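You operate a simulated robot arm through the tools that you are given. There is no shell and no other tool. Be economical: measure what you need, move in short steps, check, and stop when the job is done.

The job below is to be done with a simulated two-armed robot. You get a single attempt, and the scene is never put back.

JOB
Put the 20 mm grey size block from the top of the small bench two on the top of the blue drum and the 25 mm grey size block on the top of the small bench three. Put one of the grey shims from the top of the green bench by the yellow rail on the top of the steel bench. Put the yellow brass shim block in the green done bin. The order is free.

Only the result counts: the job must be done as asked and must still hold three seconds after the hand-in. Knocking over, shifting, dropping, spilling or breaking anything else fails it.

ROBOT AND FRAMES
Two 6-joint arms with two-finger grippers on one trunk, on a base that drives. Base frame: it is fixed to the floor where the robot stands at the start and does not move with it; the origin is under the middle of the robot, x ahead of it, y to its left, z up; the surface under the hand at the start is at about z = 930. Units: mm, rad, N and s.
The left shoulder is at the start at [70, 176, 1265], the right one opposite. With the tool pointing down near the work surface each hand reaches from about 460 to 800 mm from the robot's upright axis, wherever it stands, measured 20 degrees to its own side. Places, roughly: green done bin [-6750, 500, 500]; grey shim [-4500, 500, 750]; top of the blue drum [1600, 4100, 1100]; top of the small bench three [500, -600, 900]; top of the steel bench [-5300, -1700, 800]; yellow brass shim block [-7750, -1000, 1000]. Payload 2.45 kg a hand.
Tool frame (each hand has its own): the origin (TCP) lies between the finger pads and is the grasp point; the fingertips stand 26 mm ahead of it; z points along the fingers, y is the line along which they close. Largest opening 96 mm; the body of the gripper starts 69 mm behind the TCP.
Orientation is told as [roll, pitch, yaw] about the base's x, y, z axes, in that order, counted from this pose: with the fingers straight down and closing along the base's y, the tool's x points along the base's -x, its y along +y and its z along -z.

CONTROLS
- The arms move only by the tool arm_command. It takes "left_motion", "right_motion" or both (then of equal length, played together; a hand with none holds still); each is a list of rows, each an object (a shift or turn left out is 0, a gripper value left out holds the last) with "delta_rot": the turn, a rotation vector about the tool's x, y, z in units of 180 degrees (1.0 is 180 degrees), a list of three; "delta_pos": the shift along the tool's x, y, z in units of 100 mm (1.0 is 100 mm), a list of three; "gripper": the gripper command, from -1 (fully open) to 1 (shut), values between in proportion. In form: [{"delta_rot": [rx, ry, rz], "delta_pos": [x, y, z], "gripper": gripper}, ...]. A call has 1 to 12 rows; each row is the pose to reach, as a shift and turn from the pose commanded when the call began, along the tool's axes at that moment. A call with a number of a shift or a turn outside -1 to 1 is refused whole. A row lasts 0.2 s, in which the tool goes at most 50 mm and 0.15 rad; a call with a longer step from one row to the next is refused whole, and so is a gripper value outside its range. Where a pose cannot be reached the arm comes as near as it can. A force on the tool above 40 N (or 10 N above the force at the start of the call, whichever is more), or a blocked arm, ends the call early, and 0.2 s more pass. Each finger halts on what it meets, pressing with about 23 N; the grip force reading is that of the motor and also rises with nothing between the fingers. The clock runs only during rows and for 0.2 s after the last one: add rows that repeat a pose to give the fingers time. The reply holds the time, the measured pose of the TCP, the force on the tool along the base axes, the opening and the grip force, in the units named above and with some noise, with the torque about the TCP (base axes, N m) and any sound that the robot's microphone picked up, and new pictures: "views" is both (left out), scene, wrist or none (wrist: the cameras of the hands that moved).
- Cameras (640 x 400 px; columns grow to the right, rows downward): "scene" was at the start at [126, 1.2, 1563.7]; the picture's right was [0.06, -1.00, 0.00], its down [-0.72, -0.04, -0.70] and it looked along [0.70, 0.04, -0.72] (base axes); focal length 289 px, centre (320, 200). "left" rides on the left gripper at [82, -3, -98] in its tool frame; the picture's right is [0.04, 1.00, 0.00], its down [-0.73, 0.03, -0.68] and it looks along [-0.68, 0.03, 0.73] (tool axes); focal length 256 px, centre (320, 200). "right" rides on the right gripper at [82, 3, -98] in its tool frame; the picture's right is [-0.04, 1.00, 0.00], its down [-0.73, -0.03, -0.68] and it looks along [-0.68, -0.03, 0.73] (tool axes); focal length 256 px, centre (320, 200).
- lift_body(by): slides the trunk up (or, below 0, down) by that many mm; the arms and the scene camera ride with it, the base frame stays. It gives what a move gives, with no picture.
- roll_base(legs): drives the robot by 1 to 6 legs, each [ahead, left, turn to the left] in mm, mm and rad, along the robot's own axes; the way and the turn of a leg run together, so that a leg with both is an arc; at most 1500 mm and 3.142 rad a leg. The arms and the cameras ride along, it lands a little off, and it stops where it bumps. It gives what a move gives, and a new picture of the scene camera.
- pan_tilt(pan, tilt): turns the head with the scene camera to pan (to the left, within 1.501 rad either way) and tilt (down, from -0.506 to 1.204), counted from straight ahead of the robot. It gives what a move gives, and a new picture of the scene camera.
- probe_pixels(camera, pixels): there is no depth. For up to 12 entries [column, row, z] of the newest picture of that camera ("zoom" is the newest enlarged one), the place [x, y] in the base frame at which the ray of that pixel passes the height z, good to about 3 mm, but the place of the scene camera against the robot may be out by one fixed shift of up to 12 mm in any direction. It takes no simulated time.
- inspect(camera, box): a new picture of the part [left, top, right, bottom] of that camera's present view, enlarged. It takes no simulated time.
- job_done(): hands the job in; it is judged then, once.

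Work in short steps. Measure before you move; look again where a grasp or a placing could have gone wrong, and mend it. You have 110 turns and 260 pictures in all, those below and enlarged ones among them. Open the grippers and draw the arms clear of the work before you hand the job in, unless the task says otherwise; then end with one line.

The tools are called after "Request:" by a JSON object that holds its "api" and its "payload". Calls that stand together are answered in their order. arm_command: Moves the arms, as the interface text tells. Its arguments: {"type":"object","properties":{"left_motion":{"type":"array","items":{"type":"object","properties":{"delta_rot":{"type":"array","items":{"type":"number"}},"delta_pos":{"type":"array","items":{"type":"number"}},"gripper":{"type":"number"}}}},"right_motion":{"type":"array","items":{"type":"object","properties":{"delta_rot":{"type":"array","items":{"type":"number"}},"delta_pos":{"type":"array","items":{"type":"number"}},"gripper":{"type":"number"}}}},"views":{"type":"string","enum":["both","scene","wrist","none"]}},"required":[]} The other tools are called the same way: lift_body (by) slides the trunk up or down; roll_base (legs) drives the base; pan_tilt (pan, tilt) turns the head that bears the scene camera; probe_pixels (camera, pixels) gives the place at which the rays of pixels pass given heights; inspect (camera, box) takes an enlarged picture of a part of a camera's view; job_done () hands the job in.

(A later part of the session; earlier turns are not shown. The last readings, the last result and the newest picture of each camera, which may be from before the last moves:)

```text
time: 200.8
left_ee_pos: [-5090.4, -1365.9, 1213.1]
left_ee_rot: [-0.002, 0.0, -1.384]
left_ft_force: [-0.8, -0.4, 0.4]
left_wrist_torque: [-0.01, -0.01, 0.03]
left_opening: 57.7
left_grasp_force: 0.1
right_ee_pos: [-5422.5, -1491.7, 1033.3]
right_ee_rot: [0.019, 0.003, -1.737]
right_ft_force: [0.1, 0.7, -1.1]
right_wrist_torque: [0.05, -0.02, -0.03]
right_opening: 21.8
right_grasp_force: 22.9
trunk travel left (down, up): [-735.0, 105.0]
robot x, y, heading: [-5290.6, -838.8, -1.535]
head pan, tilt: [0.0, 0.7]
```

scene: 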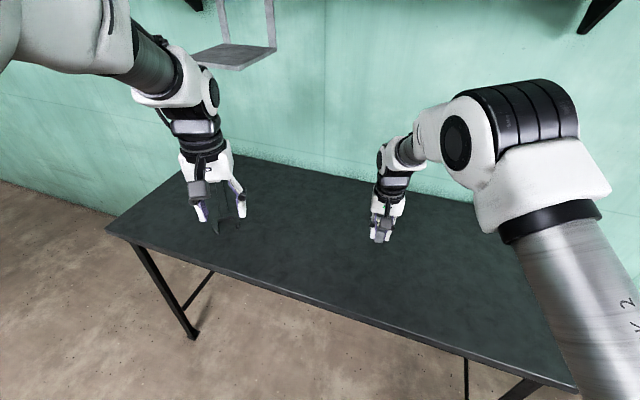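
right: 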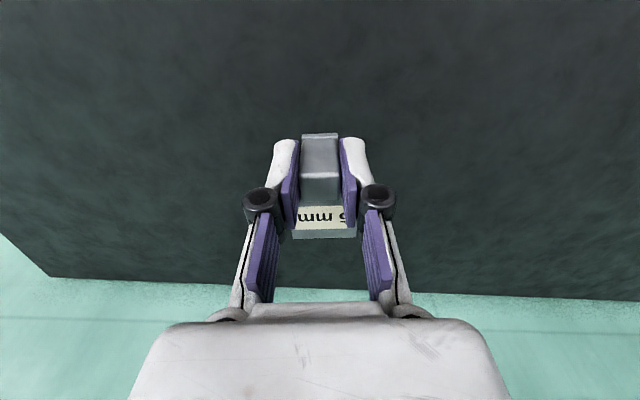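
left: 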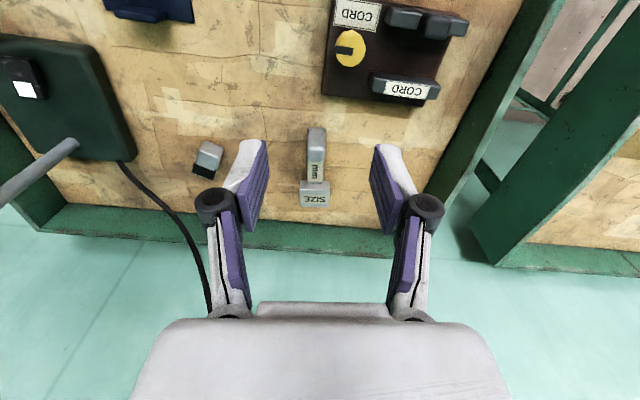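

Over the bench, 110 mm inside the edge. Lower to about 875.

Request:
{"api": "arm_command", "payload": {"right_motion": [{"delta_pos": [0, 0, 0.4]}, {"delta_pos": [0, 0, 0.8]}, {"delta_pos": [0, 0, 1.0]}], "views": "none"}}

Request:
{"api": "arm_command", "payload": {"right_motion": [{"delta_pos": [0, 0, 0.2]}, {"delta_pos": [0, 0, 0.4]}, {"delta_pos": [0, 0, 0.55]}, {"delta_pos": [0, 0, 0.58]}, {"delta_pos": [0, 0, 0.58]}], "views": "both"}}

Request:
{"api": "inspect", "payload": {"camera": "scene", "box": [330, 190, 430, 260]}}

```text
time: 201.6
left_ee_pos: [-5091.2, -1365.7, 1212.8]
left_ee_rot: [0.0, 0.0, -1.385]
left_ft_force: [-0.4, -0.1, 0.2]
left_wrist_torque: [0.02, 0.02, 0.02]
left_opening: 57.7
left_grasp_force: 0.0
right_ee_pos: [-5420.5, -1491.7, 935.9]
right_ee_rot: [0.016, 0.004, -1.736]
right_ft_force: [-0.2, 0.0, -1.0]
right_wrist_torque: [0.06, -0.01, -0.01]
right_opening: 21.5
right_grasp_force: 23.0
trunk travel left (down, up): [-735.0, 105.0]
robot x, y, heading: [-5290.5, -837.9, -1.536]
head pan, tilt: [0.0, 0.7]
```

```text
time: 202.8
left_ee_pos: [-5090.9, -1361.4, 1212.4]
left_ee_rot: [-0.002, -0.002, -1.386]
left_ft_force: [0.6, 0.8, 0.4]
left_wrist_torque: [0.0, -0.02, -0.03]
left_opening: 57.5
left_grasp_force: 0.0
right_ee_pos: [-5416.1, -1490.4, 879.6]
right_ee_rot: [0.019, 0.001, -1.736]
right_ft_force: [-2.4, 1.7, 19.4]
right_wrist_torque: [0.18, 0.05, -0.03]
right_opening: 21.8
right_grasp_force: 23.0
trunk travel left (down, up): [-735.0, 105.0]
robot x, y, heading: [-5288.8, -840.1, -1.543]
head pan, tilt: [0.0, 0.7]
```

scene: 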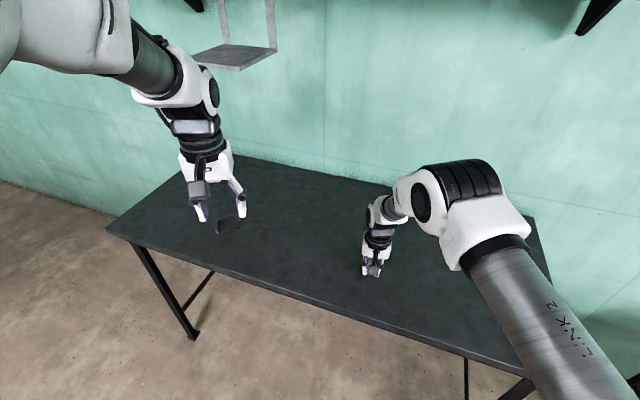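
right: 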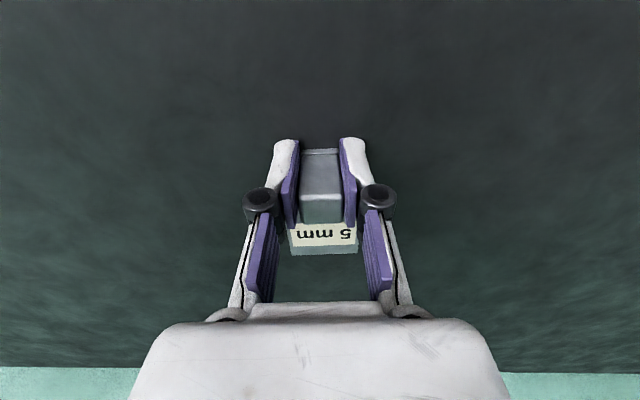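

```text
5.71 times, centred on (380, 225) of scene
```

zoom: 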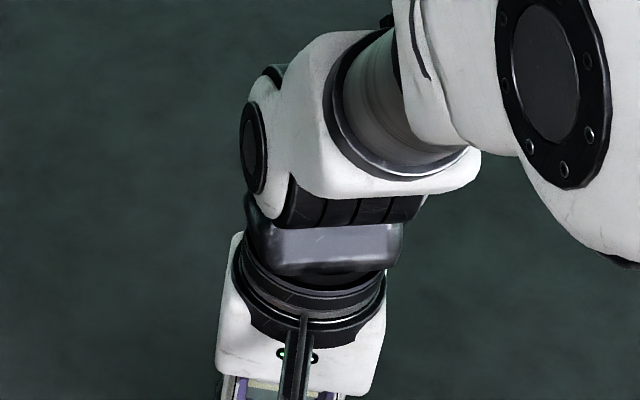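

Contact at 879 (about 20 N); the shim rests on the bench. Ease 2 mm, open, lift.

Request:
{"api": "arm_command", "payload": {"right_motion": [{"delta_pos": [0, 0, -0.02]}, {"delta_pos": [0, 0, -0.02], "gripper": 0.3}, {"delta_pos": [0, 0, -0.02], "gripper": 0.1}, {"delta_pos": [0, 0, -0.02], "gripper": 0.1}, {"delta_pos": [0, 0, -0.3]}, {"delta_pos": [0, 0, -0.7]}, {"delta_pos": [0, 0, -1.0]}], "views": "both"}}

Request:
{"api": "inspect", "payload": {"camera": "right", "box": [220, 60, 420, 240]}}

```text
time: 204.4
left_ee_pos: [-5091.7, -1366.0, 1213.4]
left_ee_rot: [-0.001, 0.001, -1.384]
left_ft_force: [0.1, -0.5, 0.3]
left_wrist_torque: [-0.04, -0.01, -0.01]
left_opening: 57.6
left_grasp_force: 0.1
right_ee_pos: [-5418.5, -1491.1, 976.4]
right_ee_rot: [0.016, 0.003, -1.735]
right_ft_force: [0.3, -0.3, 0.0]
right_wrist_torque: [0.01, 0.03, 0.0]
right_opening: 43.3
right_grasp_force: 0.1
trunk travel left (down, up): [-735.0, 105.0]
robot x, y, heading: [-5293.4, -838.2, -1.535]
head pan, tilt: [0.0, 0.7]
```

scene: 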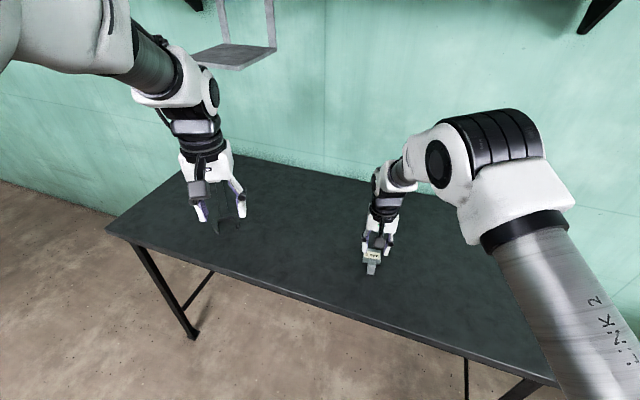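
right: 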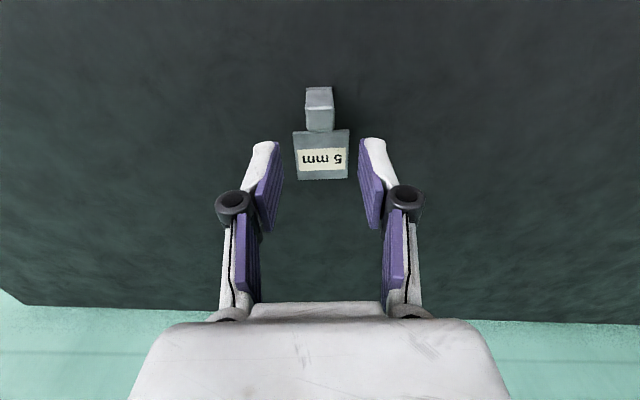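

```text
2.22 times, centred on (320, 150) of right
```

zoom: 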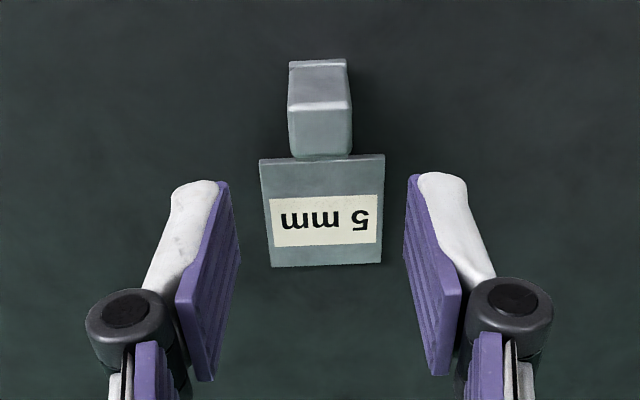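

The shim lies flat on the steel bench. I retract the right hand, slide back west and turn west to look at the brass block.

Request:
{"api": "arm_command", "payload": {"right_motion": [{"delta_pos": [0.3, 0, -0.4]}, {"delta_pos": [0.7, 0, -0.8]}, {"delta_pos": [1.0, -0.1, -1.0]}, {"delta_pos": [1.0, -0.2, -1.0]}], "views": "none"}}

Request:
{"api": "lift_body", "payload": {"by": 60}}

Request:
{"api": "roll_base", "payload": {"legs": [[-30, -300, 0], [0, 0, -1.4]]}}

Request:
{"api": "pan_tilt", "payload": {"pan": 0.0, "tilt": 0.45}}

```text
refused: row 2 steps farther than a row can; nothing moved
```

```text
time: 205.4
left_ee_pos: [-5091.0, -1366.8, 1270.9]
left_ee_rot: [0.0, 0.0, -1.386]
left_ft_force: [0.7, 0.5, 0.4]
left_wrist_torque: [0.0, -0.03, 0.0]
left_opening: 57.6
left_grasp_force: 0.1
right_ee_pos: [-5417.7, -1489.7, 1036.9]
right_ee_rot: [0.018, 0.003, -1.737]
right_ft_force: [0.5, 0.3, 0.6]
right_wrist_torque: [0.0, 0.01, -0.02]
right_opening: 43.3
right_grasp_force: 0.0
trunk travel left (down, up): [-795.0, 45.0]
robot x, y, heading: [-5289.7, -838.7, -1.537]
head pan, tilt: [0.0, 0.7]
```

```text
time: 210.9
left_ee_pos: [-6074.6, -1101.9, 1272.1]
left_ee_rot: [0.002, -0.001, -2.797]
left_ft_force: [0.1, 0.7, -0.3]
left_wrist_torque: [-0.01, -0.02, 0.01]
left_opening: 57.4
left_grasp_force: 0.1
right_ee_pos: [-6250.0, -798.6, 1037.0]
right_ee_rot: [0.018, 0.002, 3.135]
right_ft_force: [0.0, -0.1, 0.6]
right_wrist_torque: [-0.01, -0.02, 0.0]
right_opening: 42.9
right_grasp_force: 0.0
trunk travel left (down, up): [-795.0, 45.0]
robot x, y, heading: [-5583.8, -817.4, -2.944]
head pan, tilt: [0.0, 0.7]
```

scene: 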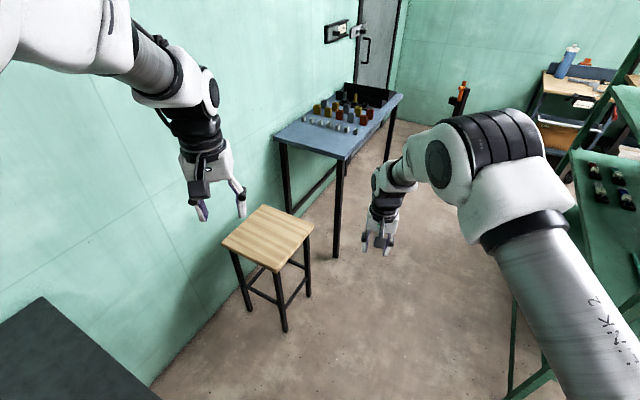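

```text
time: 211.7
left_ee_pos: [-6075.0, -1100.6, 1272.2]
left_ee_rot: [0.001, 0.0, -2.796]
left_ft_force: [1.3, 0.3, 0.6]
left_wrist_torque: [0.01, 0.02, -0.01]
left_opening: 57.7
left_grasp_force: 0.1
right_ee_pos: [-6249.5, -796.4, 1036.2]
right_ee_rot: [0.018, 0.003, 3.134]
right_ft_force: [-0.1, -0.1, -0.2]
right_wrist_torque: [0.02, 0.04, 0.01]
right_opening: 43.3
right_grasp_force: 0.0
trunk travel left (down, up): [-795.0, 45.0]
robot x, y, heading: [-5587.5, -818.2, -2.946]
head pan, tilt: [0.0, 0.45]
```

scene: 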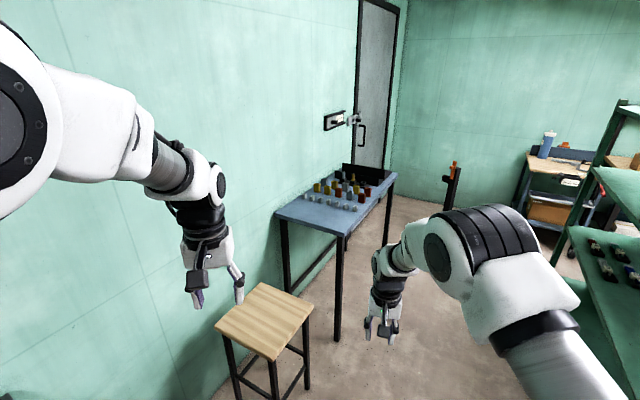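

The refused arm move did no harm. I probe the table, stool, rack and zoom on the blue table.

Request:
{"api": "inspect", "payload": {"camera": "scene", "box": [265, 140, 405, 250]}}

Request:
{"api": "probe_pixels", "payload": {"camera": "scene", "pixels": [[275, 213, 900], [343, 237, 900], [394, 178, 900], [338, 340, 0], [386, 243, 0], [300, 395, 0], [570, 235, 900], [312, 308, 600], [445, 210, 0], [252, 283, 600]]}}

```text
3.64 times, centred on (335, 195) of scene
```

zoom: 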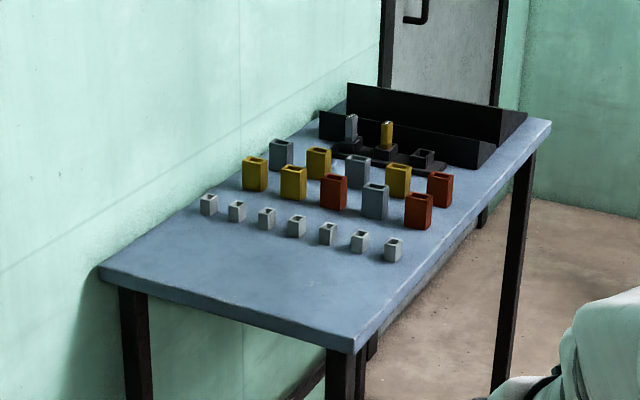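

```text
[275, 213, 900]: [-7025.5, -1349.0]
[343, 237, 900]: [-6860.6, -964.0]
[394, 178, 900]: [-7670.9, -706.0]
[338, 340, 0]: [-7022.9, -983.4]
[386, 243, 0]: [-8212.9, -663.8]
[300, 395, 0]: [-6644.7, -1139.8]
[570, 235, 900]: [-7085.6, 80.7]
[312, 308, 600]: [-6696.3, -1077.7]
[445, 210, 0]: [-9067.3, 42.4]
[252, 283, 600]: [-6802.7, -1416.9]
```

I retract the right hand first, then move toward the passage between rack and blue table.

Request:
{"api": "arm_command", "payload": {"right_motion": [{"delta_pos": [0.25, 0, -0.3]}, {"delta_pos": [0.5, 0, -0.6]}, {"delta_pos": [0.75, -0.05, -0.9]}, {"delta_pos": [1.0, -0.1, -1.0]}, {"delta_pos": [1.0, -0.2, -1.0]}], "views": "none"}}

Request:
{"api": "roll_base", "payload": {"legs": [[700, -430, 0]]}}

Request:
{"api": "inspect", "payload": {"camera": "scene", "box": [180, 120, 420, 290]}}

```text
time: 212.9
left_ee_pos: [-6075.3, -1099.6, 1273.1]
left_ee_rot: [0.0, 0.0, -2.797]
left_ft_force: [-0.2, 0.8, -0.3]
left_wrist_torque: [-0.05, 0.02, -0.02]
left_opening: 57.3
left_grasp_force: 0.0
right_ee_pos: [-6150.8, -779.3, 1137.3]
right_ee_rot: [0.02, 0.005, 3.135]
right_ft_force: [0.2, 0.3, -0.3]
right_wrist_torque: [0.0, -0.01, -0.01]
right_opening: 43.1
right_grasp_force: 0.1
trunk travel left (down, up): [-795.0, 45.0]
robot x, y, heading: [-5589.9, -819.9, -2.949]
head pan, tilt: [0.0, 0.45]
```

```text
time: 217.3
left_ee_pos: [-6853.1, -813.6, 1272.2]
left_ee_rot: [-0.002, -0.001, -2.789]
left_ft_force: [0.2, 0.3, 0.2]
left_wrist_torque: [-0.01, 0.01, 0.01]
left_opening: 57.5
left_grasp_force: 0.1
right_ee_pos: [-6931.1, -492.3, 1137.3]
right_ee_rot: [0.017, 0.003, -3.139]
right_ft_force: [-0.9, 0.1, 0.2]
right_wrist_torque: [0.01, 0.02, -0.01]
right_opening: 43.1
right_grasp_force: 0.0
trunk travel left (down, up): [-795.0, 45.0]
robot x, y, heading: [-6368.0, -526.6, -2.938]
head pan, tilt: [0.0, 0.45]
```

scene: 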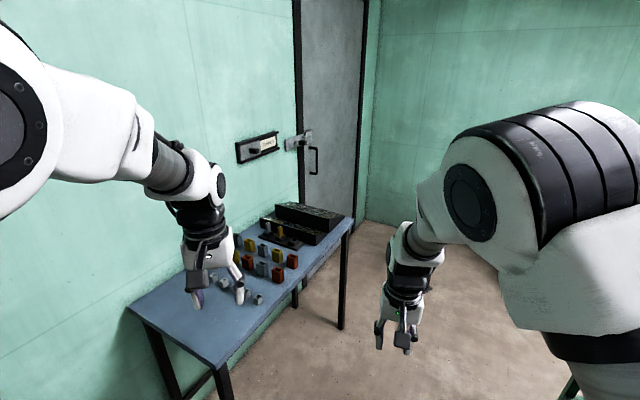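

```text
2.35 times, centred on (300, 205) of scene
```

zoom: 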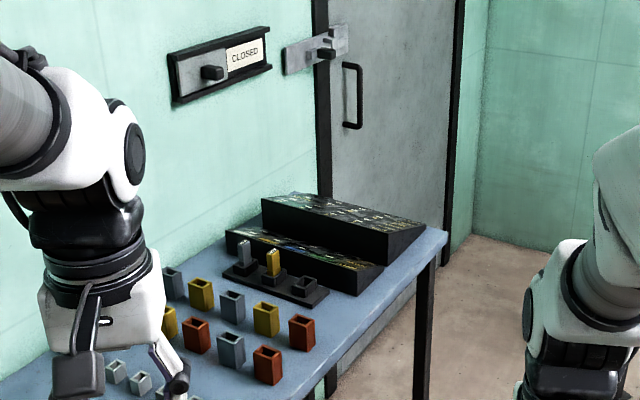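

The solid yellow block sits in a black holder (zoom (273,262)); the others are hollow cups. I probe it and zoom in.

Request:
{"api": "probe_pixels", "payload": {"camera": "scene", "pixels": [[280, 238, 820], [280, 226, 860], [280, 238, 850], [345, 325, 0], [352, 220, 820], [222, 368, 820], [130, 308, 820], [292, 290, 820]]}}

Request:
{"api": "inspect", "payload": {"camera": "scene", "box": [240, 190, 350, 270]}}

```text
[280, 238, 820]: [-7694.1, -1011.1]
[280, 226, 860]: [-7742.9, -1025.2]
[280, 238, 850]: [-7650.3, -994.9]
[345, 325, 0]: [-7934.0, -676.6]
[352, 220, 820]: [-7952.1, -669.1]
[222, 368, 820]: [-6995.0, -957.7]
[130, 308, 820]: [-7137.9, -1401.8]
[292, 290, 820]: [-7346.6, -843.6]
```

```text
5.00 times, centred on (295, 230) of scene
```

zoom: 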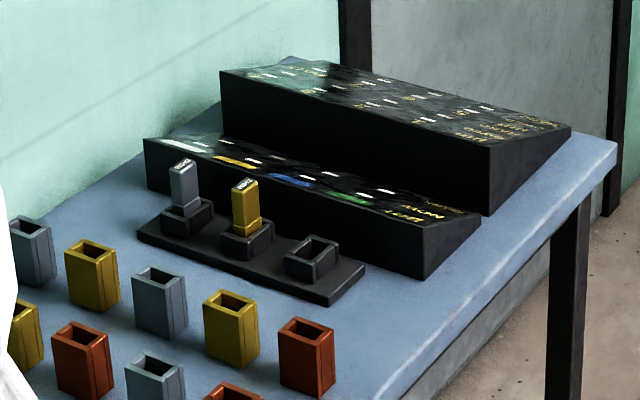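

I check the rack side of the passage with the head turned right.

Request:
{"api": "pan_tilt", "payload": {"pan": -0.75, "tilt": 0.75}}

```text
time: 218.4
left_ee_pos: [-6854.1, -813.4, 1272.5]
left_ee_rot: [0.001, -0.001, -2.788]
left_ft_force: [0.4, -0.2, 0.5]
left_wrist_torque: [0.02, 0.03, -0.02]
left_opening: 57.8
left_grasp_force: 0.0
right_ee_pos: [-6933.3, -492.5, 1138.1]
right_ee_rot: [0.018, 0.004, -3.139]
right_ft_force: [-0.7, -0.3, 0.1]
right_wrist_torque: [0.01, -0.01, -0.01]
right_opening: 43.3
right_grasp_force: 0.0
trunk travel left (down, up): [-795.0, 45.0]
robot x, y, heading: [-6366.3, -528.8, -2.942]
head pan, tilt: [-0.75, 0.75]
```

scene: 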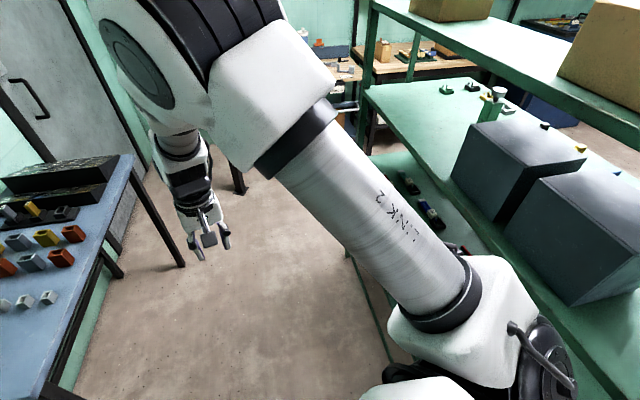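

Request:
{"api": "probe_pixels", "payload": {"camera": "scene", "pixels": [[345, 258, 0], [392, 355, 0], [345, 258, 100], [365, 90, 900], [365, 90, 1000], [480, 245, 900], [185, 265, 0], [240, 192, 0], [370, 155, 500], [90, 330, 820]]}}

Request:
{"api": "inspect", "payload": {"camera": "scene", "box": [300, 60, 480, 370]}}

```text
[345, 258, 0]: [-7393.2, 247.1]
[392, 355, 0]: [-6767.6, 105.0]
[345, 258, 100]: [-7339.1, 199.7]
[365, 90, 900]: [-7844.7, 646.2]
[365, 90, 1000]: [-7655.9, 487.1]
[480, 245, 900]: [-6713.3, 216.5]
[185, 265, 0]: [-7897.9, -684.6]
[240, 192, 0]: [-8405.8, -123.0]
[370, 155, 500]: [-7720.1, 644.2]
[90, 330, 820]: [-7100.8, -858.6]
```

```text
1.29 times, centred on (390, 215) of scene
```

zoom: 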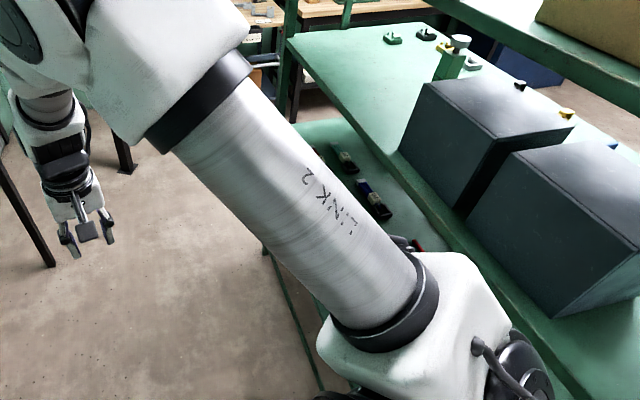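

The rack's rear line is parallel to the table, 1080 mm away. I drive down the passage to (-7645,-345) and turn to face the table.

Request:
{"api": "roll_base", "payload": {"legs": [[1217, -433, 0], [0, 0, 1.078]]}}

Request:
{"api": "pan_tilt", "payload": {"pan": 0.0, "tilt": 0.8}}

```text
time: 227.7
left_ee_pos: [-7634.2, -939.0, 1272.5]
left_ee_rot: [0.0, -0.001, -1.681]
left_ft_force: [1.4, 0.2, 0.6]
left_wrist_torque: [0.01, 0.02, -0.01]
left_opening: 58.0
left_grasp_force: 0.0
right_ee_pos: [-7956.2, -865.1, 1137.8]
right_ee_rot: [0.018, 0.003, -2.036]
right_ft_force: [0.2, -0.4, 0.1]
right_wrist_torque: [-0.03, -0.02, 0.0]
right_opening: 43.2
right_grasp_force: 0.1
trunk travel left (down, up): [-795.0, 45.0]
robot x, y, heading: [-7669.0, -378.0, -1.826]
head pan, tilt: [-0.75, 0.75]
```

scene: 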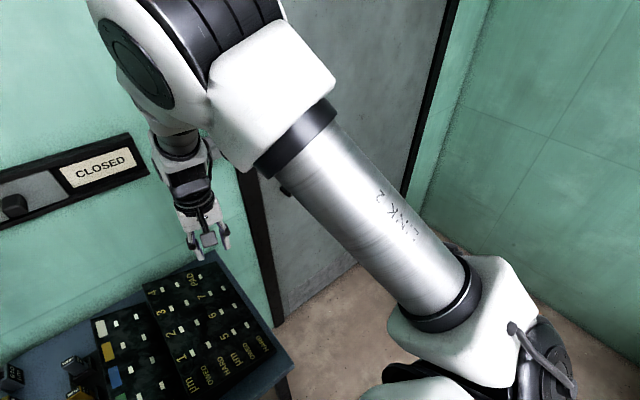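

```text
time: 228.8
left_ee_pos: [-7633.7, -938.9, 1271.5]
left_ee_rot: [-0.002, 0.0, -1.682]
left_ft_force: [0.4, 0.1, 0.6]
left_wrist_torque: [0.03, 0.01, 0.0]
left_opening: 57.5
left_grasp_force: 0.0
right_ee_pos: [-7956.8, -865.9, 1138.2]
right_ee_rot: [0.016, 0.004, -2.034]
right_ft_force: [0.0, -0.7, 0.2]
right_wrist_torque: [0.03, 0.02, 0.0]
right_opening: 43.2
right_grasp_force: 0.0
trunk travel left (down, up): [-795.0, 45.0]
robot x, y, heading: [-7669.2, -377.0, -1.832]
head pan, tilt: [0.0, 0.799]
```

scene: 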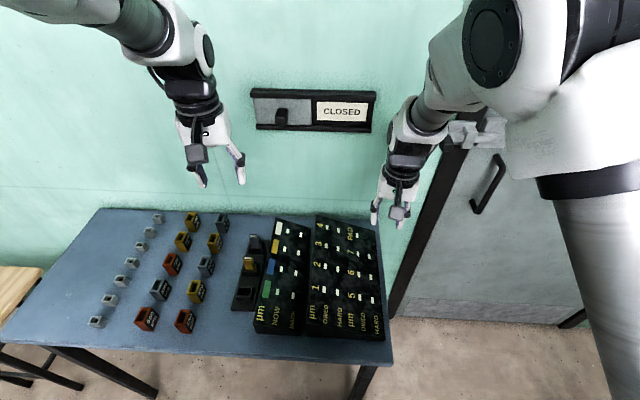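

Request:
{"api": "inspect", "payload": {"camera": "scene", "box": [190, 205, 310, 335]}}

Request:
{"api": "arm_command", "payload": {"left_motion": [{"gripper": -0.2}], "views": "wrist"}}

```text
3.08 times, centred on (250, 270) of scene
```

zoom: 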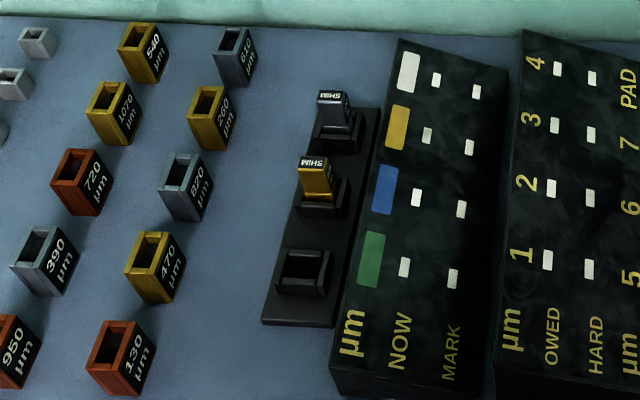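

```text
time: 229.2
left_ee_pos: [-7633.4, -939.6, 1272.8]
left_ee_rot: [0.0, 0.002, -1.683]
left_ft_force: [-0.3, 0.4, 0.1]
left_wrist_torque: [0.0, -0.01, -0.03]
left_opening: 57.7
left_grasp_force: 0.0
right_ee_pos: [-7956.8, -866.5, 1137.5]
right_ee_rot: [0.018, 0.004, -2.034]
right_ft_force: [-0.6, 0.2, -0.9]
right_wrist_torque: [0.0, 0.02, 0.0]
right_opening: 43.3
right_grasp_force: 0.0
trunk travel left (down, up): [-795.0, 45.0]
robot x, y, heading: [-7669.1, -379.1, -1.832]
head pan, tilt: [0.0, 0.799]
```

left: 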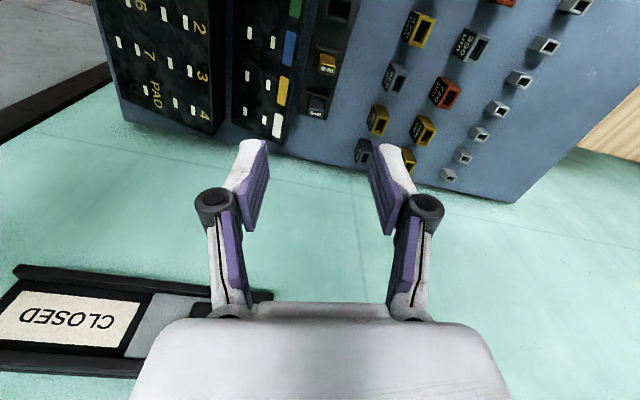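

The brass SHIM block is at (327,62) in the left view, with about 45 mm to the black panel. I zoom and probe.

Request:
{"api": "inspect", "payload": {"camera": "left", "box": [250, 0, 410, 140]}}

Request:
{"api": "probe_pixels", "payload": {"camera": "zoom", "pixels": [[340, 160, 900], [340, 160, 880], [340, 195, 900], [340, 195, 880], [340, 120, 840], [300, 270, 900], [380, 60, 850], [230, 150, 860]]}}

Request:
{"api": "probe_pixels", "payload": {"camera": "scene", "pixels": [[252, 260, 900], [252, 260, 880], [249, 269, 850], [265, 265, 860], [257, 231, 900], [240, 303, 830]]}}

```text
2.86 times, centred on (330, 70) of left
```

zoom: 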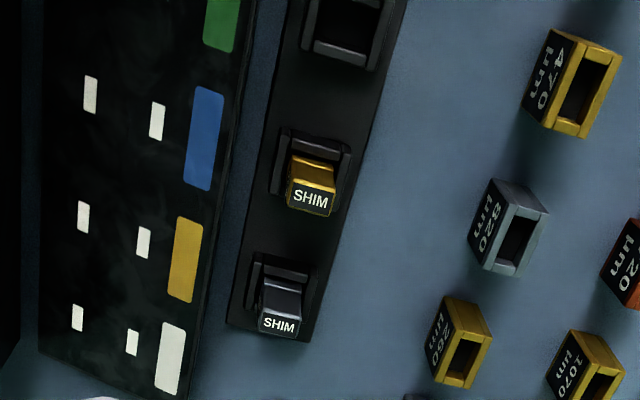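

```text
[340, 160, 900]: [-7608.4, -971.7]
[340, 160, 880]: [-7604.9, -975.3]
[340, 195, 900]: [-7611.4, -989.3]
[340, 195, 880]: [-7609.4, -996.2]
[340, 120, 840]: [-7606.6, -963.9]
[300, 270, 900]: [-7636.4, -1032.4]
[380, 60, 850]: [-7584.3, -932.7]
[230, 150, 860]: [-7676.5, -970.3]
```

```text
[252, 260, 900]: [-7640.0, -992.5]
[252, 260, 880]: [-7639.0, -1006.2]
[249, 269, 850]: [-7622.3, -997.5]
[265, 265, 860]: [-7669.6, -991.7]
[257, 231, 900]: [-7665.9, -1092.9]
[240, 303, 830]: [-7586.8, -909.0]
```

Brass block near (-7632,-990), top about z 900. I rotate the hand to the holder's axis, move above it and lower.

Request:
{"api": "lift_body", "payload": {"by": -80}}

Request:
{"api": "arm_command", "payload": {"left_motion": [{"delta_pos": [-0.2, 0.03, 0.3], "delta_rot": [0, 0, 0.03]}, {"delta_pos": [-0.4, 0.06, 0.65], "delta_rot": [0, 0, 0.059]}, {"delta_pos": [-0.5, 0.06, 1.0], "delta_rot": [0, 0, 0.059]}, {"delta_pos": [-0.5, 0.06, 1.0], "delta_rot": [0, 0, 0.059]}], "views": "both"}}

Request:
{"api": "inspect", "payload": {"camera": "left", "box": [230, 0, 430, 170]}}

```text
time: 230.4
left_ee_pos: [-7633.6, -939.1, 1192.4]
left_ee_rot: [0.0, 0.0, -1.682]
left_ft_force: [-0.1, -0.7, -0.1]
left_wrist_torque: [0.0, 0.02, 0.01]
left_opening: 57.5
left_grasp_force: 0.2
right_ee_pos: [-7957.3, -866.9, 1057.4]
right_ee_rot: [0.015, 0.003, -2.035]
right_ft_force: [-0.5, -0.8, 0.2]
right_wrist_torque: [-0.01, 0.01, -0.04]
right_opening: 43.2
right_grasp_force: 0.2
trunk travel left (down, up): [-715.0, 125.0]
robot x, y, heading: [-7671.9, -374.3, -1.833]
head pan, tilt: [0.0, 0.799]
```

```text
time: 231.4
left_ee_pos: [-7633.4, -988.7, 1091.6]
left_ee_rot: [0.0, 0.001, -1.869]
left_ft_force: [-0.7, 0.3, 0.4]
left_wrist_torque: [-0.02, 0.03, 0.02]
left_opening: 57.7
left_grasp_force: 0.1
right_ee_pos: [-7957.4, -866.7, 1058.1]
right_ee_rot: [0.018, 0.003, -2.035]
right_ft_force: [-0.3, -0.6, 0.4]
right_wrist_torque: [-0.02, -0.01, -0.01]
right_opening: 43.3
right_grasp_force: 0.1
trunk travel left (down, up): [-715.0, 125.0]
robot x, y, heading: [-7669.9, -379.8, -1.834]
head pan, tilt: [0.0, 0.799]
```

scene: 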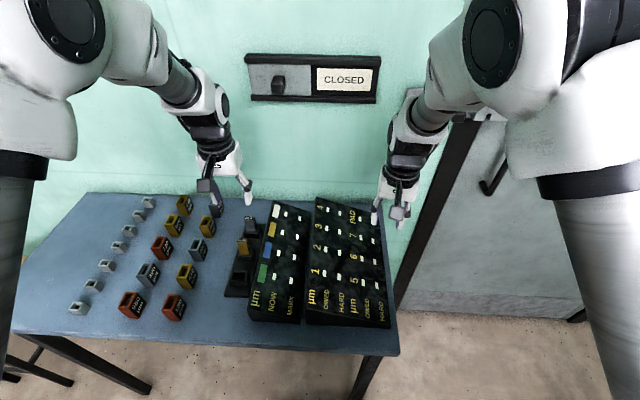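
left: 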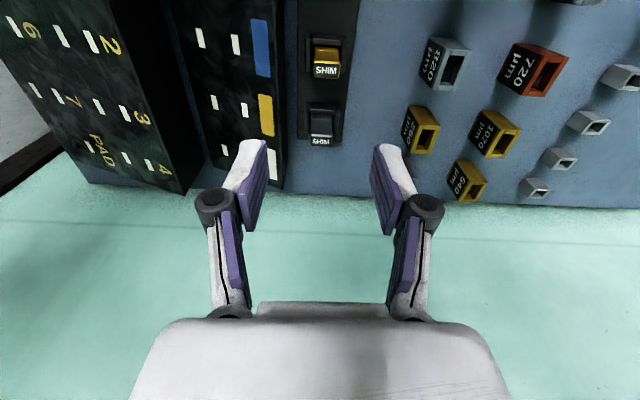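

```text
2.35 times, centred on (330, 85) of left
```

zoom: 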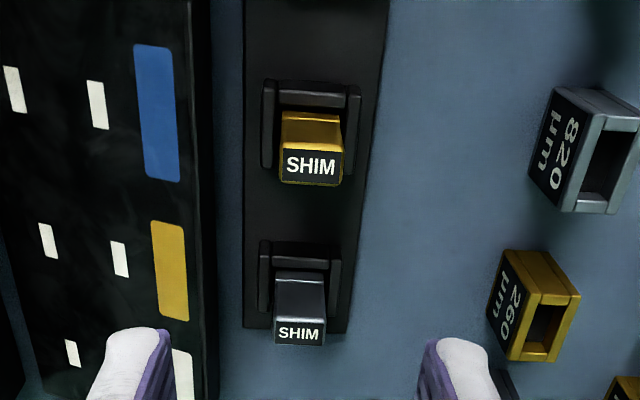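

Request:
{"api": "probe_pixels", "payload": {"camera": "zoom", "pixels": [[311, 166, 920], [311, 166, 900], [311, 166, 880], [311, 166, 860], [311, 148, 880], [311, 183, 880], [280, 166, 880], [342, 166, 880], [311, 85, 835], [210, 166, 860]]}}

```text
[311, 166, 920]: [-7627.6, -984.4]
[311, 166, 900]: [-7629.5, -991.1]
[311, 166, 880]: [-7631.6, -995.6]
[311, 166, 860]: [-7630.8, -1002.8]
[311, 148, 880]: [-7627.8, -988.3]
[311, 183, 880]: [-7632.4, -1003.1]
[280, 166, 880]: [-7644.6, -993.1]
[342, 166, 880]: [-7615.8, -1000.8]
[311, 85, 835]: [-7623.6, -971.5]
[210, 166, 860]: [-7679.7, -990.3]
```

Laterally nearly centred (needs 5 mm left, 3 mm ahead). Lower 100 and re-check.

Request:
{"api": "arm_command", "payload": {"left_motion": [{"delta_pos": [-0.03, 0.05, 0.4], "gripper": -0.1}, {"delta_pos": [-0.03, 0.05, 0.8]}, {"delta_pos": [-0.03, 0.05, 1.0]}, {"delta_pos": [-0.03, 0.05, 1.0]}], "views": "wrist"}}

Request:
{"api": "inspect", "payload": {"camera": "left", "box": [220, 20, 420, 190]}}

Request:
{"api": "probe_pixels", "payload": {"camera": "left", "pixels": [[320, 80, 900], [320, 80, 880], [320, 100, 900], [320, 100, 880], [320, 60, 840]]}}

```text
time: 232.4
left_ee_pos: [-7628.1, -993.4, 991.6]
left_ee_rot: [0.0, 0.001, -1.868]
left_ft_force: [-0.2, -0.1, 1.0]
left_wrist_torque: [0.01, -0.01, -0.03]
left_opening: 52.6
left_grasp_force: 0.1
right_ee_pos: [-7956.8, -865.1, 1057.1]
right_ee_rot: [0.018, 0.004, -2.035]
right_ft_force: [-0.4, -0.1, -0.5]
right_wrist_torque: [0.01, 0.02, -0.02]
right_opening: 43.1
right_grasp_force: 0.0
trunk travel left (down, up): [-715.0, 125.0]
robot x, y, heading: [-7672.5, -375.1, -1.834]
head pan, tilt: [0.0, 0.799]
```

left: 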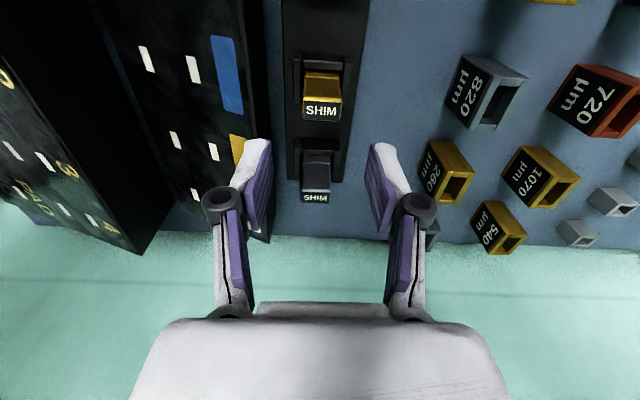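

```text
2.35 times, centred on (320, 105) of left
```

zoom: 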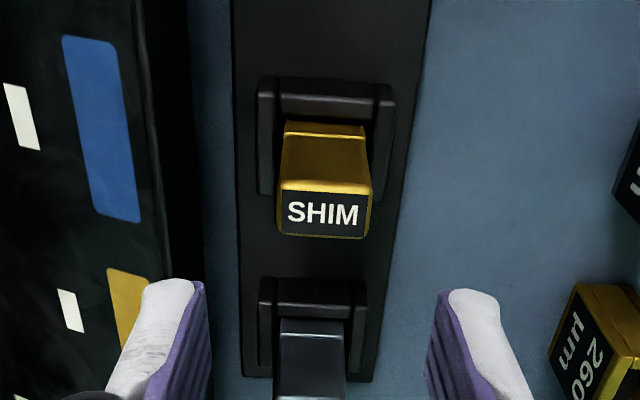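

```text
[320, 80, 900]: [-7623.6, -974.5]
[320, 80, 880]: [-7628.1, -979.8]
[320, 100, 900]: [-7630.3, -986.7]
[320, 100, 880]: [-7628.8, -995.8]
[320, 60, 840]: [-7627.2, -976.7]
```

Block top is at about z 908, centre near (-7628,-988). Back 5 mm, lower to 890 and close.

Request:
{"api": "arm_command", "payload": {"left_motion": [{"delta_pos": [0.05, 0, 0.3]}, {"delta_pos": [0.05, 0, 0.6]}, {"delta_pos": [0.05, 0, 0.85]}, {"delta_pos": [0.05, 0, 1.0]}, {"delta_pos": [0.05, 0, 1.0]}], "views": "wrist"}}

Request:
{"api": "inspect", "payload": {"camera": "left", "box": [220, 90, 420, 260]}}

```text
time: 233.6
left_ee_pos: [-7626.5, -986.6, 891.2]
left_ee_rot: [0.0, 0.0, -1.866]
left_ft_force: [-0.5, 0.4, 0.2]
left_wrist_torque: [-0.01, 0.02, -0.02]
left_opening: 52.9
left_grasp_force: 0.0
right_ee_pos: [-7956.8, -866.3, 1057.5]
right_ee_rot: [0.016, 0.004, -2.034]
right_ft_force: [0.0, 0.6, 0.9]
right_wrist_torque: [-0.01, 0.0, 0.01]
right_opening: 43.2
right_grasp_force: 0.0
trunk travel left (down, up): [-715.0, 125.0]
robot x, y, heading: [-7673.0, -380.8, -1.833]
head pan, tilt: [0.0, 0.799]
```

left: 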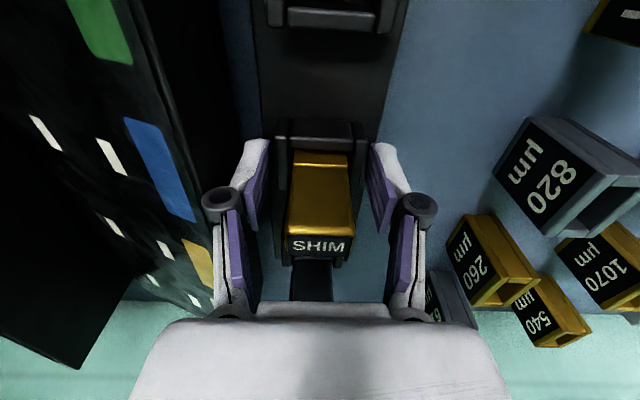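

```text
2.35 times, centred on (320, 175) of left
```

zoom: 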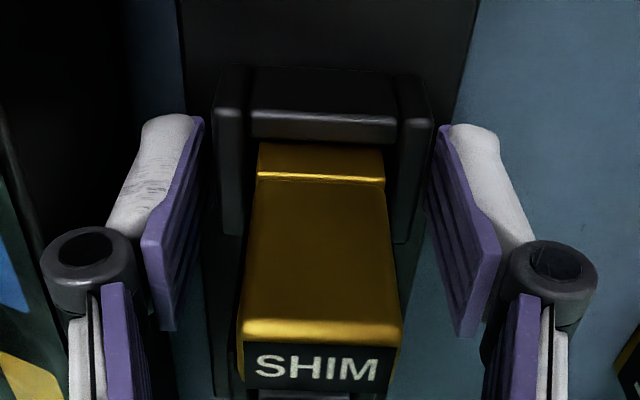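

The slot's side walls are near the fingertips; I raise 7 mm to stay clear of them and close.

Request:
{"api": "arm_command", "payload": {"left_motion": [{"delta_pos": [-0.01, 0, -0.07]}, {"delta_pos": [-0.01, 0, -0.07], "gripper": 1}, {"delta_pos": [-0.01, 0, -0.07], "gripper": 1}, {"delta_pos": [-0.01, 0, -0.07], "gripper": 1}], "views": "wrist"}}

```text
time: 234.6
left_ee_pos: [-7628.0, -988.9, 899.8]
left_ee_rot: [0.0, -0.002, -1.867]
left_ft_force: [-1.9, -1.0, 0.3]
left_wrist_torque: [-0.61, 0.25, -0.56]
left_opening: 45.0
left_grasp_force: 23.0
right_ee_pos: [-7957.5, -867.3, 1057.9]
right_ee_rot: [0.018, 0.003, -2.035]
right_ft_force: [0.4, -0.4, -0.4]
right_wrist_torque: [-0.02, 0.02, 0.03]
right_opening: 42.9
right_grasp_force: 0.0
trunk travel left (down, up): [-715.0, 125.0]
robot x, y, heading: [-7671.3, -377.1, -1.832]
head pan, tilt: [0.0, 0.799]
```

left: 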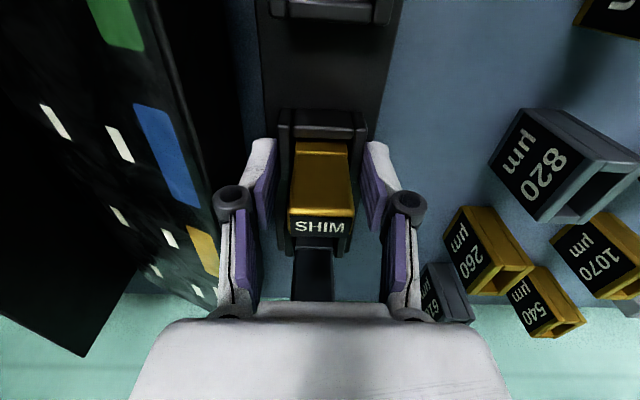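

Opening 45 mm: the fingers met the slot's walls, so all is higher than assumed. Open, raise 25 mm and close again.

Request:
{"api": "arm_command", "payload": {"left_motion": [{"gripper": -0.05}, {"gripper": -0.05}, {"delta_pos": [0, 0, -0.25]}, {"delta_pos": [0, 0, -0.25]}], "views": "wrist"}}

Request:
{"api": "inspect", "payload": {"camera": "left", "box": [220, 90, 420, 260]}}

```text
time: 235.6
left_ee_pos: [-7628.2, -991.1, 926.8]
left_ee_rot: [-0.002, 0.0, -1.867]
left_ft_force: [0.4, -0.3, 0.2]
left_wrist_torque: [0.0, -0.01, 0.02]
left_opening: 50.4
left_grasp_force: 0.1
right_ee_pos: [-7956.0, -866.9, 1057.4]
right_ee_rot: [0.017, 0.004, -2.036]
right_ft_force: [0.0, -0.1, -1.0]
right_wrist_torque: [-0.02, 0.02, 0.01]
right_opening: 43.1
right_grasp_force: 0.0
trunk travel left (down, up): [-715.0, 125.0]
robot x, y, heading: [-7674.1, -379.1, -1.835]
head pan, tilt: [0.0, 0.799]
```

left: 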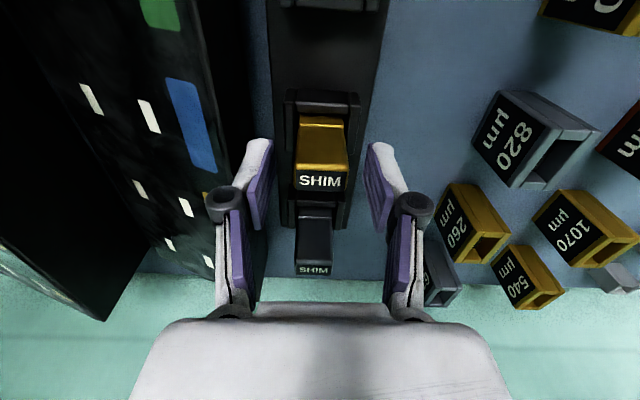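

```text
2.35 times, centred on (320, 175) of left
```

zoom: 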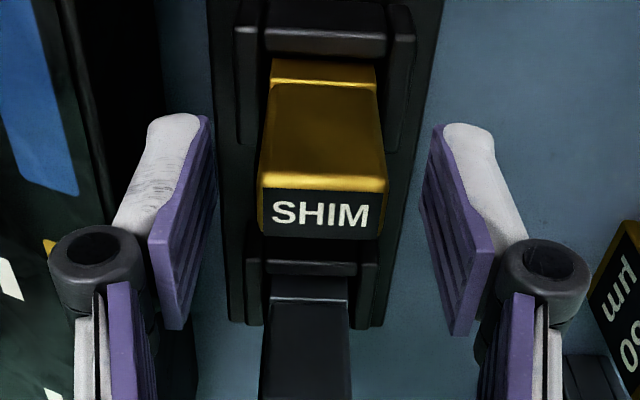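

Request:
{"api": "probe_pixels", "payload": {"camera": "left", "pixels": [[320, 181, 940], [320, 181, 925], [320, 181, 910], [320, 181, 890], [296, 181, 925], [345, 181, 925], [320, 130, 870]]}}

```text
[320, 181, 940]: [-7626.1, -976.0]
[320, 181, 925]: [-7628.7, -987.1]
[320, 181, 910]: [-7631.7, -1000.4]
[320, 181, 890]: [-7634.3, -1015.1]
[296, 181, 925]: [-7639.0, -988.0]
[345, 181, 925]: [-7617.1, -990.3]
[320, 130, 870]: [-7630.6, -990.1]
```

Block top is near z≈925–930. Back 4 mm, close at this height (tips at about 899).

Request:
{"api": "arm_command", "payload": {"left_motion": [{"delta_pos": [0.04, 0, 0.03]}, {"delta_pos": [0.04, 0, 0.03], "gripper": 1}, {"delta_pos": [0.04, 0, 0.03], "gripper": 1}, {"delta_pos": [0.04, 0, 0.03], "gripper": 1}], "views": "wrist"}}

```text
time: 236.6
left_ee_pos: [-7626.9, -985.1, 922.6]
left_ee_rot: [0.0, 0.002, -1.867]
left_ft_force: [0.2, 0.6, 4.8]
left_wrist_torque: [0.08, -0.05, -0.08]
left_opening: 25.5
left_grasp_force: 23.5
right_ee_pos: [-7956.6, -865.4, 1057.6]
right_ee_rot: [0.017, 0.003, -2.036]
right_ft_force: [0.7, -0.3, 0.1]
right_wrist_torque: [0.01, 0.0, -0.02]
right_opening: 43.1
right_grasp_force: 0.0
trunk travel left (down, up): [-715.0, 125.0]
robot x, y, heading: [-7670.7, -375.7, -1.835]
head pan, tilt: [0.0, 0.799]
```

left: 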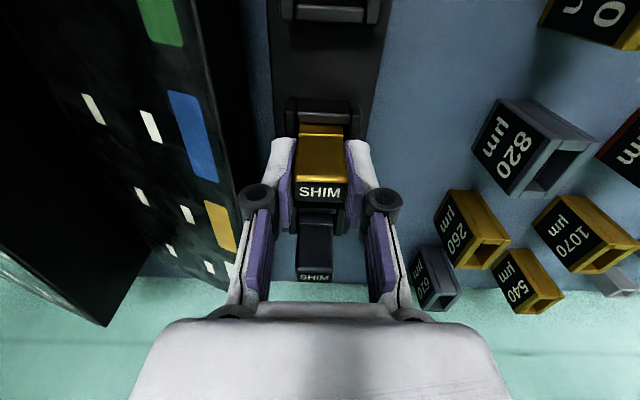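

Gripped at 25.5 mm. I lift it straight out of the holder.

Request:
{"api": "arm_command", "payload": {"left_motion": [{"delta_pos": [0, 0, -0.1]}, {"delta_pos": [0, 0, -0.25]}, {"delta_pos": [0, 0, -0.5]}, {"delta_pos": [0, 0, -0.75]}, {"delta_pos": [0, 0, -1.0]}], "views": "both"}}

```text
time: 237.8
left_ee_pos: [-7626.8, -985.9, 1023.5]
left_ee_rot: [0.0, 0.0, -1.869]
left_ft_force: [0.6, -0.4, -0.9]
left_wrist_torque: [-0.02, -0.04, -0.01]
left_opening: 25.8
left_grasp_force: 23.1
right_ee_pos: [-7956.4, -866.1, 1057.5]
right_ee_rot: [0.017, 0.003, -2.037]
right_ft_force: [0.0, -0.1, -0.1]
right_wrist_torque: [-0.01, 0.02, 0.01]
right_opening: 43.2
right_grasp_force: 0.0
trunk travel left (down, up): [-715.0, 125.0]
robot x, y, heading: [-7667.8, -380.4, -1.832]
head pan, tilt: [0.0, 0.799]
```

scene: 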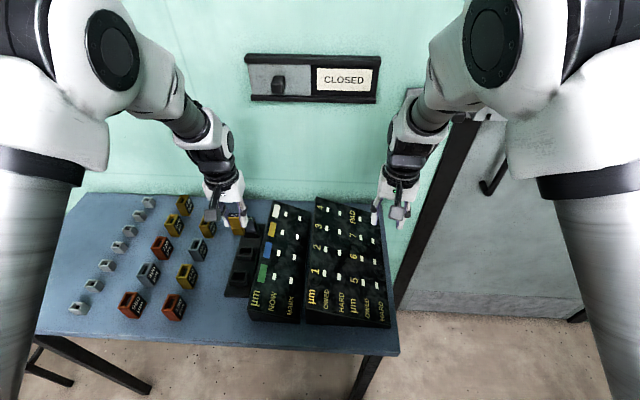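
left: 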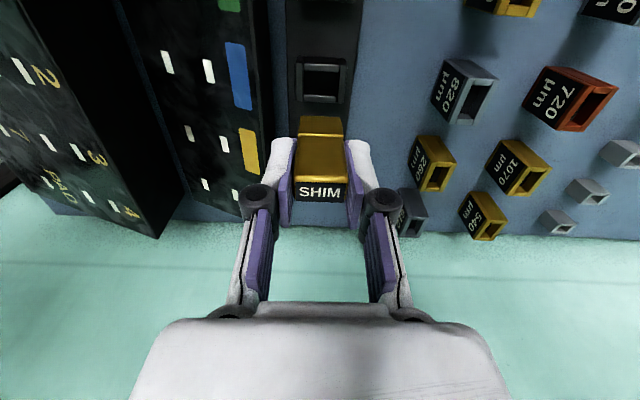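

The brass block is out, the holder undisturbed. I raise the arms, then back out round the rack's west end to its north side, keeping the heading (already square to the rack), and look at the bin.

Request:
{"api": "lift_body", "payload": {"by": 110}}

Request:
{"api": "arm_command", "payload": {"left_motion": [{"delta_pos": [0.2, 0, -0.2]}, {"delta_pos": [0.4, 0, -0.4]}, {"delta_pos": [0.6, 0, -0.6]}, {"delta_pos": [0.8, 0, -0.8]}], "views": "wrist"}}

Request:
{"api": "roll_base", "payload": {"legs": [[-367, -337, 0], [-700, -83, 0], [-833, 100, 0], [0, 830, 0]]}}

Request:
{"api": "pan_tilt", "payload": {"pan": 0.1, "tilt": 0.75}}

Request:
{"api": "inspect", "payload": {"camera": "scene", "box": [140, 60, 500, 380]}}

```text
time: 239.2
left_ee_pos: [-7626.1, -985.7, 1131.1]
left_ee_rot: [-0.001, 0.003, -1.868]
left_ft_force: [0.6, -0.6, -0.8]
left_wrist_torque: [-0.02, 0.01, -0.01]
left_opening: 25.4
left_grasp_force: 23.1
right_ee_pos: [-7956.1, -866.3, 1166.9]
right_ee_rot: [0.018, 0.003, -2.036]
right_ft_force: [0.8, -0.3, -0.3]
right_wrist_torque: [-0.01, -0.02, -0.02]
right_opening: 43.1
right_grasp_force: 0.1
trunk travel left (down, up): [-825.0, 15.0]
robot x, y, heading: [-7672.2, -378.8, -1.832]
head pan, tilt: [0.0, 0.799]
```

```text
time: 240.2
left_ee_pos: [-7605.3, -906.6, 1212.0]
left_ee_rot: [0.001, -0.002, -1.869]
left_ft_force: [-0.1, -0.5, -1.0]
left_wrist_torque: [-0.04, 0.04, 0.0]
left_opening: 25.5
left_grasp_force: 22.3
right_ee_pos: [-7956.0, -864.7, 1167.9]
right_ee_rot: [0.018, 0.001, -2.034]
right_ft_force: [-0.1, 0.6, 0.4]
right_wrist_torque: [-0.02, 0.0, -0.03]
right_opening: 43.2
right_grasp_force: 0.1
trunk travel left (down, up): [-825.0, 15.0]
robot x, y, heading: [-7673.1, -376.4, -1.83]
head pan, tilt: [0.0, 0.799]
```

left: 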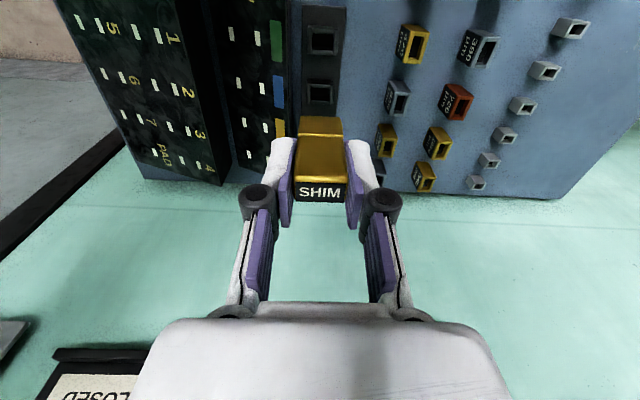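

```text
time: 254.4
left_ee_pos: [-6676.7, 792.1, 1212.3]
left_ee_rot: [-0.001, 0.0, -1.862]
left_ft_force: [-0.5, 0.3, -0.8]
left_wrist_torque: [-0.03, 0.01, 0.03]
left_opening: 25.6
left_grasp_force: 22.9
right_ee_pos: [-7027.1, 833.7, 1167.7]
right_ee_rot: [0.019, 0.003, -2.029]
right_ft_force: [-0.8, -1.3, 1.3]
right_wrist_torque: [0.01, 0.01, 0.01]
right_opening: 43.0
right_grasp_force: 0.0
trunk travel left (down, up): [-825.0, 15.0]
robot x, y, heading: [-6743.5, 1327.5, -1.828]
head pan, tilt: [0.0, 0.799]
```

scene: 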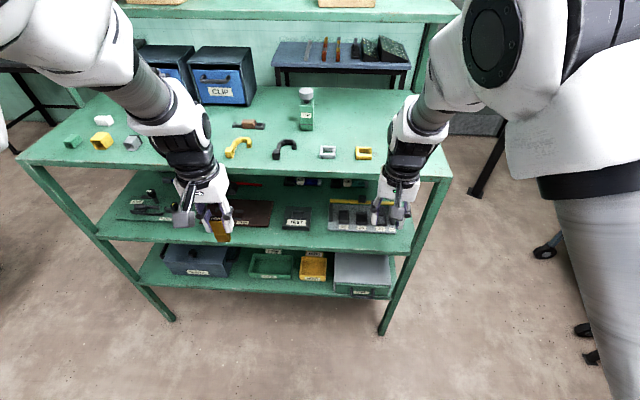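

```text
time: 255.1
left_ee_pos: [-6676.1, 791.6, 1212.5]
left_ee_rot: [0.0, 0.0, -1.863]
left_ft_force: [0.5, -0.5, -1.2]
left_wrist_torque: [0.0, -0.01, -0.02]
left_opening: 25.6
left_grasp_force: 23.5
right_ee_pos: [-7026.7, 832.0, 1167.8]
right_ee_rot: [0.018, 0.002, -2.028]
right_ft_force: [0.0, -0.6, -0.3]
right_wrist_torque: [0.01, 0.0, 0.01]
right_opening: 43.1
right_grasp_force: 0.1
trunk travel left (down, up): [-825.0, 15.0]
robot x, y, heading: [-6741.2, 1323.0, -1.828]
head pan, tilt: [0.099, 0.75]
```

scene: 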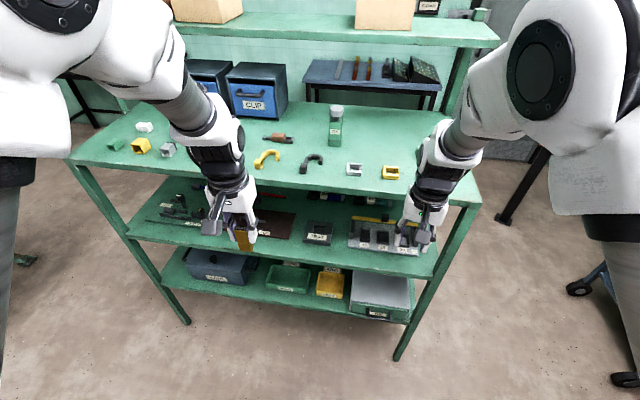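

```text
1.25 times, centred on (320, 220) of scene
```

zoom: 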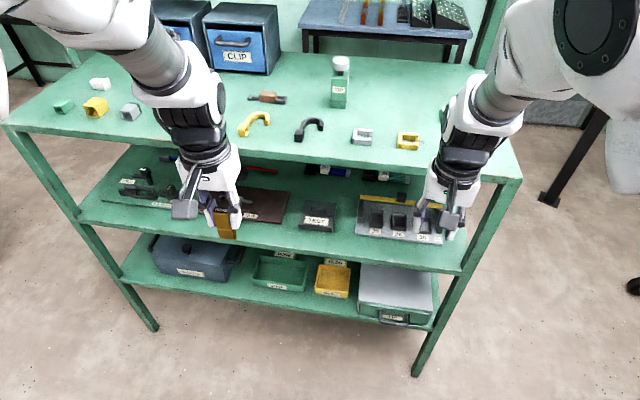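

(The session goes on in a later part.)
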